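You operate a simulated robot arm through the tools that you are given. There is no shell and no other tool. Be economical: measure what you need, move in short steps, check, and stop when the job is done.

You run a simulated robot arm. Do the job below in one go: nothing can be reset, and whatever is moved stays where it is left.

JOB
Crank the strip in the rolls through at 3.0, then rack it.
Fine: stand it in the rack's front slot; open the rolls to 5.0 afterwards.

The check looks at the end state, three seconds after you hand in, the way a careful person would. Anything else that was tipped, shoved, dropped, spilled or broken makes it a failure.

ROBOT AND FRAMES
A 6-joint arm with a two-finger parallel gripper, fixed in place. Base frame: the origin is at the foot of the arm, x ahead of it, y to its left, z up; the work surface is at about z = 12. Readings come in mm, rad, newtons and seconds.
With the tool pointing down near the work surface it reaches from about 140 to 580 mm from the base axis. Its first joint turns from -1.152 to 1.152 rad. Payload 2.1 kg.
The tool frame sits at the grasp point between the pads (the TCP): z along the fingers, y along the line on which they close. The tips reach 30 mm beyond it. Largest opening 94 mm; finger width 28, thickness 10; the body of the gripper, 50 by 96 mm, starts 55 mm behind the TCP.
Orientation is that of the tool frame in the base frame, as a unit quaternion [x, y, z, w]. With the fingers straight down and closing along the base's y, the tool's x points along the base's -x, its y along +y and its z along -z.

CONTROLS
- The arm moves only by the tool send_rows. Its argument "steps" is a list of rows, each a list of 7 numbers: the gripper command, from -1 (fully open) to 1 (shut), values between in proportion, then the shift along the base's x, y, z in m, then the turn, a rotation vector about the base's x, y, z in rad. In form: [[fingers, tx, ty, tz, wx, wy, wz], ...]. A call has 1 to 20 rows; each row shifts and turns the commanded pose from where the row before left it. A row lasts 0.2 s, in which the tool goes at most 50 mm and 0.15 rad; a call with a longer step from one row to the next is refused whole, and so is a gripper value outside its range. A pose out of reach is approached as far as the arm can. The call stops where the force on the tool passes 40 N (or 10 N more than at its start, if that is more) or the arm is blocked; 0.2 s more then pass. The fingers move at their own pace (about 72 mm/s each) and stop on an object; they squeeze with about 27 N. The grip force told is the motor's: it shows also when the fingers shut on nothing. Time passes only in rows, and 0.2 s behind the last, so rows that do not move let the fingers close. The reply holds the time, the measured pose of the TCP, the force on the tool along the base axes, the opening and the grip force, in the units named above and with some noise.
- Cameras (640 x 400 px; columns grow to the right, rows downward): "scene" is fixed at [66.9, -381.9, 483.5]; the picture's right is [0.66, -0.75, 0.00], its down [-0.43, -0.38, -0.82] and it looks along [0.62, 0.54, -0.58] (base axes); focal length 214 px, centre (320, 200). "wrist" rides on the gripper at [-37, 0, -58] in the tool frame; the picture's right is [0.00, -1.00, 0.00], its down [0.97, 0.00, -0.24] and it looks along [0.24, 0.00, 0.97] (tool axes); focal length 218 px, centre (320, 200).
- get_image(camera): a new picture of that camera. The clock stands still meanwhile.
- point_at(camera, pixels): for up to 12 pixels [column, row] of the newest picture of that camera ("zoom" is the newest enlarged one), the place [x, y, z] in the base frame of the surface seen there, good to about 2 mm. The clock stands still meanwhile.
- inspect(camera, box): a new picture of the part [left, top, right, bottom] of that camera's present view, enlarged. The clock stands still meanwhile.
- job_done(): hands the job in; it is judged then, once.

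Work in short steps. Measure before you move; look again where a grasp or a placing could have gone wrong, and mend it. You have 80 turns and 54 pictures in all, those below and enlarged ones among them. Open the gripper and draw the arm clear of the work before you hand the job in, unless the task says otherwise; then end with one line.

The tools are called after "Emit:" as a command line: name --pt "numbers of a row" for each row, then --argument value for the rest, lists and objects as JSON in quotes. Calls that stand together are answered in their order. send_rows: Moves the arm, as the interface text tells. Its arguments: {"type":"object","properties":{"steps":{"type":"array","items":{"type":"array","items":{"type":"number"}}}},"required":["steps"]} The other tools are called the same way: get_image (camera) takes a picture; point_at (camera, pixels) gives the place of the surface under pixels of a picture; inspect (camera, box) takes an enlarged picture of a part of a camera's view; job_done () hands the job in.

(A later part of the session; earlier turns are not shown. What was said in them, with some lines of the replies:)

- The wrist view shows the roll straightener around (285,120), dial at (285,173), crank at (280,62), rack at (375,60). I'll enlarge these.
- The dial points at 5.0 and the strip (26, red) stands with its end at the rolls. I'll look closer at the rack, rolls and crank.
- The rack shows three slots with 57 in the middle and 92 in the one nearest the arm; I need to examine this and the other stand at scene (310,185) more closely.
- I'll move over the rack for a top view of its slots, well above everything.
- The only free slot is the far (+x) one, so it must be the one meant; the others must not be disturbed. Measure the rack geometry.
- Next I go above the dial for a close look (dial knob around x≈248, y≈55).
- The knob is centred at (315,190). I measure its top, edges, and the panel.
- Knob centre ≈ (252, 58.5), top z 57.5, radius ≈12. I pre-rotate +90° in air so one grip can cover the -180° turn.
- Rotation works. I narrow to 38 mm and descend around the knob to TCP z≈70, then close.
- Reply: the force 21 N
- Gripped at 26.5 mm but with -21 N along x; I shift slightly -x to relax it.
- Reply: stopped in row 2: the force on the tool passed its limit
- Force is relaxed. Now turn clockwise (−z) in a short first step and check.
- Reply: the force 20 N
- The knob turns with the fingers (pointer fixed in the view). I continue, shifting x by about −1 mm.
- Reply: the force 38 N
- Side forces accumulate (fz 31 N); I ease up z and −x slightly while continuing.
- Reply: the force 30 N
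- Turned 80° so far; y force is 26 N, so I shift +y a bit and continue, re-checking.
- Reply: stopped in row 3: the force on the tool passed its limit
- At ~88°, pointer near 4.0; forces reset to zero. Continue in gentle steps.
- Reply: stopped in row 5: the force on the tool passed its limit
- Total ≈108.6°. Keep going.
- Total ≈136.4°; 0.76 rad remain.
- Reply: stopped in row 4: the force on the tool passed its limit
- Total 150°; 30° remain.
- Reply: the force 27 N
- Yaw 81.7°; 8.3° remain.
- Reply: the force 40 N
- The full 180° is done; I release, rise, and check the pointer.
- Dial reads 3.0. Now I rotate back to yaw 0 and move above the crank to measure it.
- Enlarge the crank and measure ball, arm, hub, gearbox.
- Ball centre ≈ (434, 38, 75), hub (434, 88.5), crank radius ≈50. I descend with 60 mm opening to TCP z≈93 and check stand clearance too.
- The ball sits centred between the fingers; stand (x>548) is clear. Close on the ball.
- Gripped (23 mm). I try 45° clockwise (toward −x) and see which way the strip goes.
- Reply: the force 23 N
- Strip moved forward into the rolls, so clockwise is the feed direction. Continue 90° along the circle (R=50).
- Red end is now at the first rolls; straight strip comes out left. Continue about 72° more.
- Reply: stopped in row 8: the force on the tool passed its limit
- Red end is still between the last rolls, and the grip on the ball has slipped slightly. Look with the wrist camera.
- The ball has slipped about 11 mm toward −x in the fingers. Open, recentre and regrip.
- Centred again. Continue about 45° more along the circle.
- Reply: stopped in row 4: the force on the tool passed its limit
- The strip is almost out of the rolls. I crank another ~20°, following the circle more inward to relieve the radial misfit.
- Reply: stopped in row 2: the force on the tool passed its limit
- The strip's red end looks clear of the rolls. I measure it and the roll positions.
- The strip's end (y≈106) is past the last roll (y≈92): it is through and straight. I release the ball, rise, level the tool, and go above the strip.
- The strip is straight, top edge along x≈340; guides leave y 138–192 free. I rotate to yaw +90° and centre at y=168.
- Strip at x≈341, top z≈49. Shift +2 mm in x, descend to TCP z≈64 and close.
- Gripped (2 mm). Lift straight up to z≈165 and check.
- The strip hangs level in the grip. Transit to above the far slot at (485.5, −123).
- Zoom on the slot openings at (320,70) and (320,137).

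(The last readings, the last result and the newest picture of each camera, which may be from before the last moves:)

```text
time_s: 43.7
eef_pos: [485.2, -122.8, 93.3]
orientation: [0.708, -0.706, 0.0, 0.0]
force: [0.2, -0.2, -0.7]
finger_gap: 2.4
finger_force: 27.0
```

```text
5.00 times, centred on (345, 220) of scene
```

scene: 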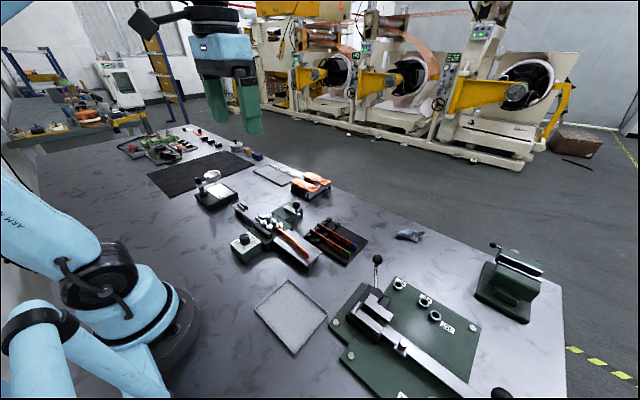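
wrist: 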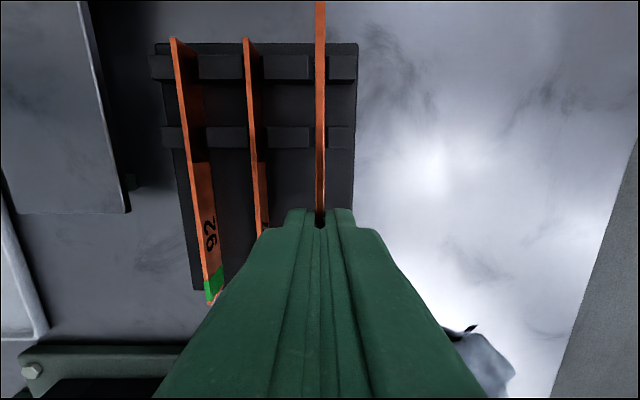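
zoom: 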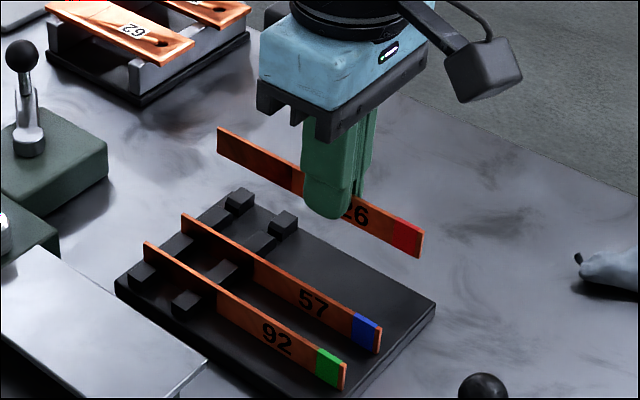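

The slot centre appears ~0.7 mm toward −x from the strip. I shift by that, descend to just above the blocks, and re-check.

Emit:
send_rows --pt "1 -0.0007 0 -0.015 0 0 0" --pt "1 0 0 -0.015 0 0 0" --pt "1 0 0 0 0 0 0"

Emit:
inspect --camera "wrist" --box '[220, 0, 400, 160]'

```text
time_s: 44.5
eef_pos: [485.5, -124.2, 62.2]
orientation: [0.708, -0.706, -0.001, 0.0]
force: [0.0, -0.5, -1.3]
finger_gap: 1.7
finger_force: 26.9
```

```text
2.50 times, centred on (310, 80) of wrist
```

zoom: 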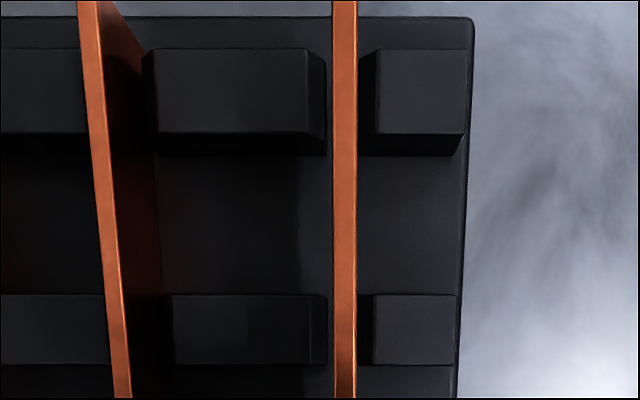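

Now centred in the slot (edges at 310 and 377, strip at 345). Lower slowly toward TCP z≈47.

Emit:
send_rows --pt "1 0 0 -0.004 0 0 0" --pt "1 0 0 -0.004 0 0 0" --pt "1 0 0 -0.003 0 0 0" --pt "1 0 0 -0.002 0 0 0" --pt "1 0 0 -0.0015 0 0 0" --pt "1 0 0 0 0 0 0"

Emit:
inspect --camera "scene" --box '[300, 190, 390, 260]'

```text
time_s: 45.9
eef_pos: [484.9, -122.8, 48.2]
orientation: [0.708, -0.706, 0.0, -0.001]
force: [-0.3, -0.9, -0.8]
finger_gap: 2.3
finger_force: 26.8
```

```text
5.71 times, centred on (345, 225) of scene
```

zoom: 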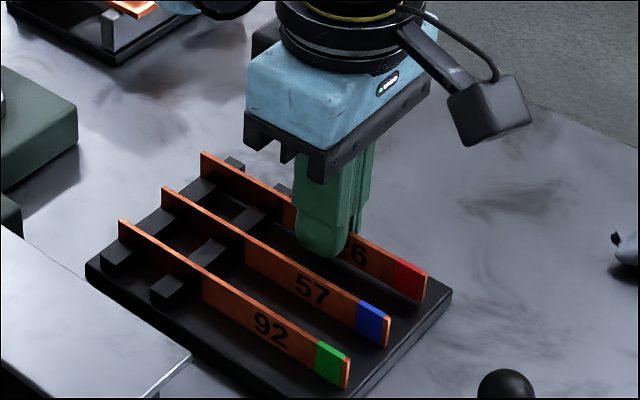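

Strip is down in the slot with no contact force yet; I lower in half-millimetre steps until it touches the floor.

Emit:
send_rows --pt "1 0 0 -0.0007 0 0 0" --pt "1 0 0 -0.0007 0 0 0" --pt "1 0 0 -0.0006 0 0 0" --pt "1 0 0 0 0 0 0"

Emit:
inspect --camera "wrist" --box '[220, 0, 400, 160]'

```text
time_s: 46.9
eef_pos: [485.6, -122.8, 46.1]
orientation: [0.708, -0.706, 0.0, 0.0]
force: [0.7, 0.6, -0.1]
finger_gap: 2.2
finger_force: 26.8
```

```text
2.50 times, centred on (310, 80) of wrist
```

zoom: 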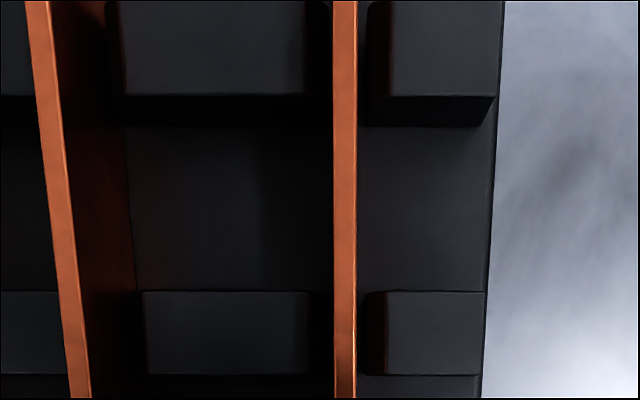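

Still no floor contact; continue in fine steps.

Emit:
send_rows --pt "1 0 0 -0.0005 0 0 0" --pt "1 0 0 -0.0005 0 0 0" --pt "1 0 0 -0.0005 0 0 0" --pt "1 0 0 0 0 0 0"

Emit:
point_at --camera "zoom" --pixels '[[345, 100], [345, 300], [40, 100], [70, 300], [250, 250], [420, 250]]'

```text
time_s: 47.9
eef_pos: [485.0, -122.3, 46.7]
orientation: [0.707, -0.707, -0.001, 0.001]
force: [-4.4, -1.0, 24.1]
finger_gap: 2.0
finger_force: 27.0
```

```text
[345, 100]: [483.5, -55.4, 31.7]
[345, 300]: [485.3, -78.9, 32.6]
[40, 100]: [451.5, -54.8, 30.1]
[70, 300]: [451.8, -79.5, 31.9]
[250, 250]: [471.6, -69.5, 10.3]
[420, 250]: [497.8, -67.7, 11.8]
```

Floor contact at 24 N and strip tops match (≈32). Back off 0.7 mm, then release to a small opening and look.

Emit:
send_rows --pt "1 0 0 0.0008 0 0 0" --pt "0.8 0 0 0 0 0 0" --pt "0.65 0 0 0 0 0 0" --pt "0.65 0 0 0 0 0 0"

Emit:
get_image --camera "wrist"

```text
time_s: 48.9
eef_pos: [486.1, -121.8, 44.3]
orientation: [0.708, -0.706, -0.001, 0.0]
force: [-0.5, -0.2, 0.4]
finger_gap: 16.6
finger_force: 0.1
```

```text
11 pictures are left
```

wrist: 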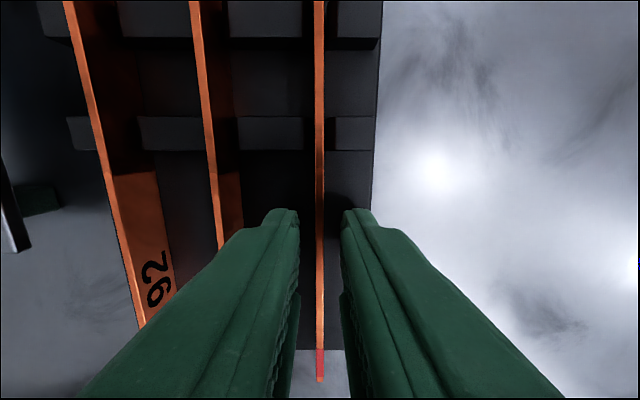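

Strip stands on its own. Rise straight up, then check with the scene camera.

Emit:
send_rows --pt "0.65 0 0 0.015 0 0 0" --pt "0.65 0 0 0.03 0 0 0" --pt "0.65 0 0 0.04 0 0 0" --pt "0.65 0 0 0.045 0 0 0" --pt "0.2 -0.02 0.015 0 0 0 -0.131" --pt "0.2 -0.02 0.015 0 0 0 -0.131" --pt "0.2 -0.02 0.015 0 0 0 -0.131" --pt "0.2 -0.02 0.015 0 0 0 -0.131" --pt "0.2 -0.02 0.015 0 0 0 -0.131" --pt "0.2 -0.02 0.015 0 0 0 -0.131" --pt "0.2 -0.02 0.015 0 0 0 -0.131" --pt "0.2 -0.02 0.015 0 0 0 -0.131" --pt "0.2 -0.02 0.015 0 0 0 -0.131" --pt "0.2 -0.02 0.015 0 0 0 -0.131" --pt "0.2 -0.02 0.015 0 0 0 -0.131" --pt "0.2 -0.016 0.015 0 0 0 -0.13"

Emit:
inspect --camera "scene" --box '[300, 190, 390, 260]'

```text
time_s: 52.3
eef_pos: [249.5, 57.3, 175.6]
orientation: [0.001, 1.0, 0.001, 0.001]
force: [-0.2, 0.0, -0.3]
finger_gap: 37.5
finger_force: 0.0
```

```text
5.71 times, centred on (345, 225) of scene
```

zoom: 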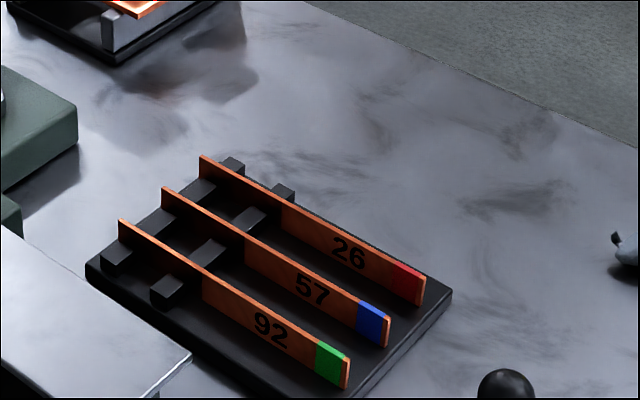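

26 stands neatly with the others. Now rotate to yaw −90° over the dial and descend to grip the knob.

Emit:
send_rows --pt "0.2 0 0.002 0 0 0 -0.131" --pt "0.2 0 0 0 0 0 -0.131" --pt "0.2 0 0 0 0 0 -0.131" --pt "0.2 0 0 0 0 0 -0.131" --pt "0.2 0 0 0 0 0 -0.131" --pt "0.2 0 0 0 0 0 -0.131" --pt "0.2 0 0 0 0 0 -0.131" --pt "0.2 0 0 0 0 0 -0.131" --pt "0.2 0 0 0 0 0 -0.131" --pt "0.2 0 0 0 0 0 -0.131" --pt "0.2 0 0 0 0 0 -0.131" --pt "0.2 0 0 0 0 0 -0.13" --pt "0.2 0 0 -0.03 0 0 0" --pt "0.2 0 0 -0.03 0 0 0" --pt "0.2 0 0 0 0 0 0"

Emit:
get_image --camera "wrist"

```text
time_s: 55.5
eef_pos: [248.2, 59.1, 116.3]
orientation: [0.708, 0.706, -0.001, 0.0]
force: [-0.1, -0.4, 0.6]
finger_gap: 37.5
finger_force: 0.0
```

```text
9 pictures are left
```

wrist: 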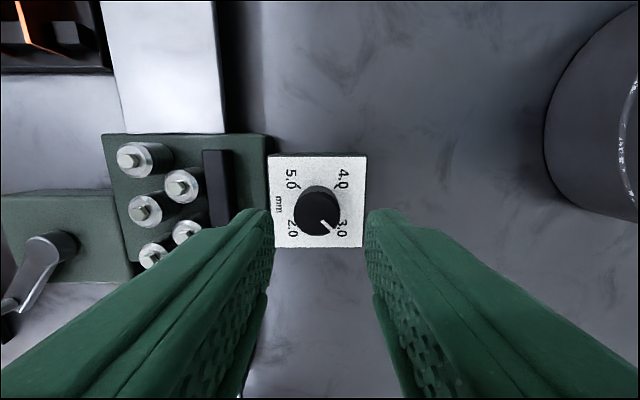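

Knob centre is ~1.7 mm toward +x; correct, descend and grip.

Emit:
send_rows --pt "0.2 0.0017 0.0005 -0.015 0 0 0" --pt "0.2 0 0 -0.015 0 0 0" --pt "0.2 0 0 -0.015 0 0 0" --pt "0.2 0 0 0 0 0 0" --pt "0.6 0 0 0 0 0 0" --pt "1 0 0 0 0 0 0" --pt "1 0 0 0 0 0 0"

```text
time_s: 57.1
eef_pos: [249.2, 60.3, 70.8]
orientation: [0.707, 0.707, -0.001, -0.001]
force: [-18.3, 1.7, -3.3]
finger_gap: 26.5
finger_force: 44.9
```

Gripped. Relieve x force and start the counter-clockwise turn (+z).

Emit:
send_rows --pt "1 -0.0008 0 0 0 0 0" --pt "1 0 0 0 0 0 0.08" --pt "1 0 0 0 0 0 0.08" --pt "1 0 0 0 0 0 0.08" --pt "1 0 0 0 0 0 0.08" --pt "1 0 0 0 0 0 0.08" --pt "1 0 0 0 0 0 0.08"

```text
time_s: 58.1
eef_pos: [249.4, 61.0, 71.7]
orientation: [0.622, 0.783, -0.001, 0.001]
force: [2.5, 0.5, -9.6]
finger_gap: 26.7
finger_force: 44.6
stopped in row 5: the force on the tool passed its limit (the readings are from after the stop); the commanded pose is now the measured one
```

Turned 13°. Continue.

Emit:
send_rows --pt "1 0 -0.0005 0 0 0 0.08" --pt "1 0 0 0 0 0 0.08" --pt "1 0 0 0 0 0 0.08" --pt "1 0 0 0 0 0 0.08" --pt "1 0 0 0 0 0 0.08" --pt "1 0 0 0 0 0 0.08" --pt "1 0 0 0 0 0 0.08" --pt "1 0 0 0 0 0 0.08"

```text
time_s: 59.9
eef_pos: [249.8, 60.4, 70.6]
orientation: [0.343, 0.939, 0.001, 0.002]
force: [6.7, 14.8, -26.9]
finger_gap: 26.7
finger_force: 44.9
```

Turned 50°. Ease z a little and continue.

Emit:
send_rows --pt "1 0 0.0005 -0.0006 0 0 0.04" --pt "1 0 0 0 0 0 0.08" --pt "1 0 0 0 0 0 0.08" --pt "1 0 0 0 0 0 0.08" --pt "1 0 0 0 0 0 0.08" --pt "1 0 0 0 0 0 0.08" --pt "1 0 0 0 0 0 0.08"

```text
time_s: 60.7
eef_pos: [249.7, 59.5, 72.2]
orientation: [0.263, 0.965, 0.0, -0.001]
force: [-1.7, 1.8, 3.4]
finger_gap: 26.5
finger_force: 44.9
stopped in row 3: the force on the tool passed its limit (the readings are from after the stop); the commanded pose is now the measured one
```

Turned ~59.5°, forces reset. Continue.

Emit:
send_rows --pt "1 0 0 0 0 0 0.08" --pt "1 0 0 0 0 0 0.08" --pt "1 0 0 0 0 0 0.08" --pt "1 0 0 0 0 0 0.08" --pt "1 0 0 0 0 0 0.08" --pt "1 0 0 0 0 0 0.08" --pt "1 0 0 0 0 0 0.08" --pt "1 0 0 0 0 0 0.08"

```text
time_s: 62.5
eef_pos: [249.7, 60.6, 70.9]
orientation: [-0.053, 0.999, 0.0, -0.001]
force: [-8.9, -6.1, 18.0]
finger_gap: 26.7
finger_force: 45.0
```

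Turned 96°. Continue.

Emit:
send_rows --pt "1 -0.0003 0 0.0004 0 0 0.04" --pt "1 0 0 0 0 0 0.08" --pt "1 0 0 0 0 0 0.08" --pt "1 0 0 0 0 0 0.08" --pt "1 0 0 0 0 0 0.08" --pt "1 0 0 0 0 0 0.08" --pt "1 0 0 0 0 0 0.08"

```text
time_s: 63.1
eef_pos: [250.7, 60.8, 71.4]
orientation: [-0.109, 0.994, 0.0, 0.002]
force: [2.0, -1.1, -8.3]
finger_gap: 26.6
finger_force: 44.8
stopped in row 3: the force on the tool passed its limit (the readings are from after the stop); the commanded pose is now the measured one
```

Turned 102.5°. Continue.

Emit:
send_rows --pt "1 -0.0003 -0.0003 0 0 0 0.08" --pt "1 0 0 0 0 0 0.08" --pt "1 0 0 0 0 0 0.08" --pt "1 0 0 0 0 0 0.08" --pt "1 0 0 0 0 0 0.08" --pt "1 0 0 0 0 0 0.08" --pt "1 0 0 0 0 0 0.08" --pt "1 0 0 0 0 0 0.08"

```text
time_s: 64.1
eef_pos: [249.7, 60.1, 70.9]
orientation: [-0.242, 0.97, 0.0, 0.003]
force: [1.2, -0.9, -7.6]
finger_gap: 26.5
finger_force: 45.3
stopped in row 4: the force on the tool passed its limit (the readings are from after the stop); the commanded pose is now the measured one
```

Turned 118°. Continue.

Emit:
send_rows --pt "1 0 0 -0.0004 0 0 0.08" --pt "1 0 0 0 0 0 0.08" --pt "1 0 0 0 0 0 0.08" --pt "1 0 0 0 0 0 0.08" --pt "1 0 0 0 0 0 0.08" --pt "1 0 0 0 0 0 0.08" --pt "1 0 0 0 0 0 0.08" --pt "1 0 0 0 0 0 0.08"

```text
time_s: 64.9
eef_pos: [249.9, 60.5, 70.1]
orientation: [-0.352, 0.936, 0.0, 0.002]
force: [-1.3, -1.6, 5.5]
finger_gap: 26.2
finger_force: 45.4
stopped in row 4: the force on the tool passed its limit (the readings are from after the stop); the commanded pose is now the measured one
```

Turned 131°. Continue.

Emit:
send_rows --pt "1 0 0 0.0003 0 0 0.08" --pt "1 0 0 0 0 0 0.08" --pt "1 0 0 0 0 0 0.08" --pt "1 0 0 0 0 0 0.08" --pt "1 0 0 0 0 0 0.08" --pt "1 0 0 0 0 0 0.08" --pt "1 0 0 0 0 0 0.08" --pt "1 0 0 0 0 0 0.08"

```text
time_s: 66.7
eef_pos: [250.7, 59.6, 72.5]
orientation: [-0.629, 0.777, 0.0, 0.003]
force: [8.7, -0.3, -35.3]
finger_gap: 26.6
finger_force: 45.1
```

Yaw 78°; 12° remain. Ease z down and finish.

Emit:
send_rows --pt "1 0 0 -0.0008 0 0 0" --pt "1 0 0 0 0 0 0.07" --pt "1 0 0 0 0 0 0.07" --pt "1 0 0 0 0 0 0.07"

Emit:
get_image --camera "wrist"

```text
time_s: 67.7
eef_pos: [249.7, 59.8, 70.6]
orientation: [-0.707, 0.707, 0.001, 0.001]
force: [-7.6, -1.3, 44.3]
finger_gap: 26.5
finger_force: 45.6
```

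```text
8 pictures are left
```

wrist: 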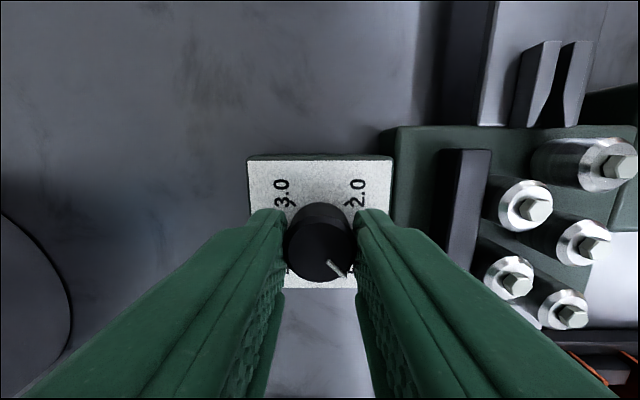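

Full 180° back. Release, rise, and check the pointer.

Emit:
send_rows --pt "0.2 0 0 0 0 0 0" --pt "0.2 0 0 0 0 0 0" --pt "0.2 0 0 0.03 0 0 0" --pt "0.2 0 0 0.04 0 0 0" --pt "0.2 0 0 0.04 0 0 0" --pt "0.2 0 0 0 0 0 0"

Emit:
inspect --camera "wrist" --box '[260, 140, 380, 240]'

```text
time_s: 69.1
eef_pos: [249.9, 60.2, 181.5]
orientation: [-0.707, 0.707, 0.001, 0.002]
force: [0.3, -0.3, 0.9]
finger_gap: 37.6
finger_force: 0.0
```

```text
4.00 times, centred on (320, 190) of wrist
```

zoom: 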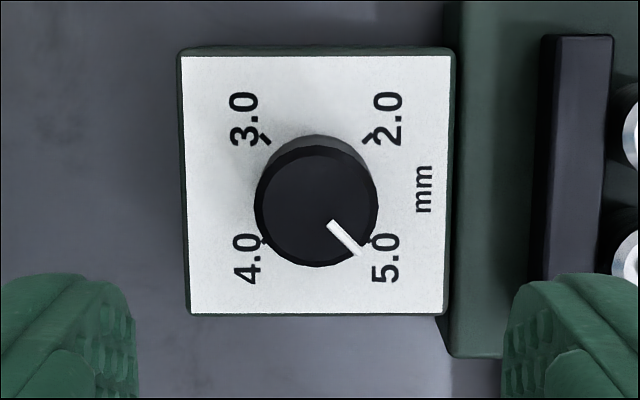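

Pointer is at or very near 5.0; enlarge to check the exact angle.

Emit:
inspect --camera "wrist" --box '[295, 165, 365, 215]'

Emit:
inspect --camera "scene" --box '[200, 160, 400, 285]'

```text
8.00 times, centred on (330, 190) of wrist
```

zoom: 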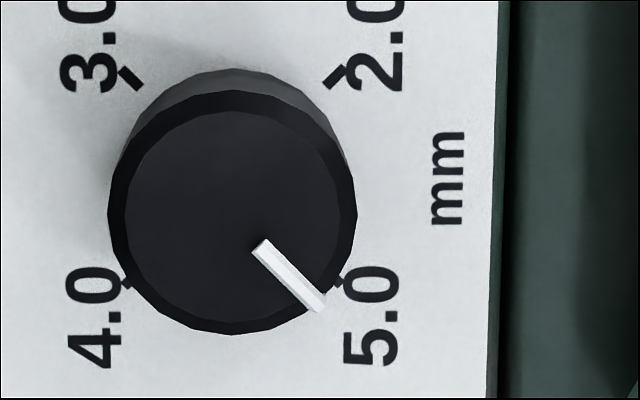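

```text
3.20 times, centred on (300, 222) of scene
```

zoom: 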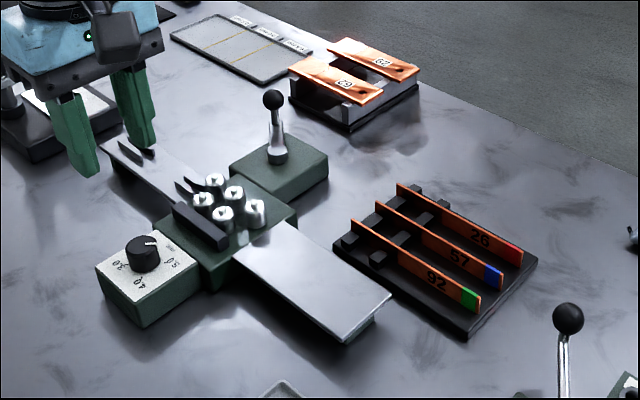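

The pointer is at 44°, i.e. on 5.0, and 26 stands in the rack with nothing else disturbed. Draw the arm clear with the gripper open.

Emit:
send_rows --pt "-1 0 0 0.04 0 0 0" --pt "-1 0 -0.01 0.04 0 0 0" --pt "-1 0 -0.02 0.04 0 0 0" --pt "-1 0 -0.02 0.04 0 0 0" --pt "-1 0 0 0.03 0 0 0" --pt "-1 0 0 0 0 0 0"

Emit:
get_image --camera "scene"

```text
time_s: 70.5
eef_pos: [249.5, 9.2, 374.0]
orientation: [-0.706, 0.708, 0.001, 0.001]
force: [-0.3, -0.2, -0.2]
finger_gap: 94.0
finger_force: 0.1
```

```text
4 pictures are left
```

scene: 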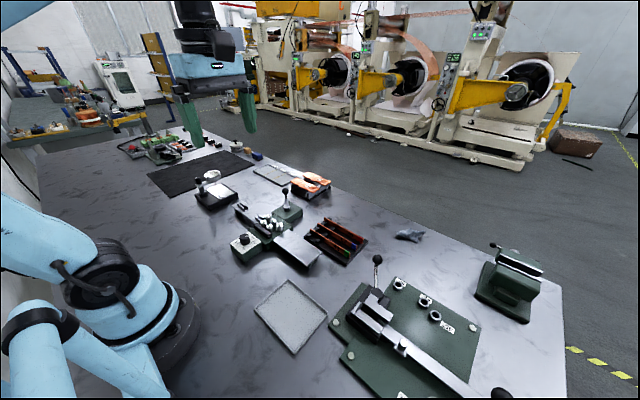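

The strip is racked, the dial is at 5.0, and the arm is clear with the gripper open. Handing in.

Emit:
job_done

```text
The job is handed in.
```

Strip 26 was cranked through at 3.0 and came out straight, and the rolls are back at 5.0; it stands in the rack's only empty slot, the one farthest from the arm, which I took as "front" because the nearest slot already held strip 92.
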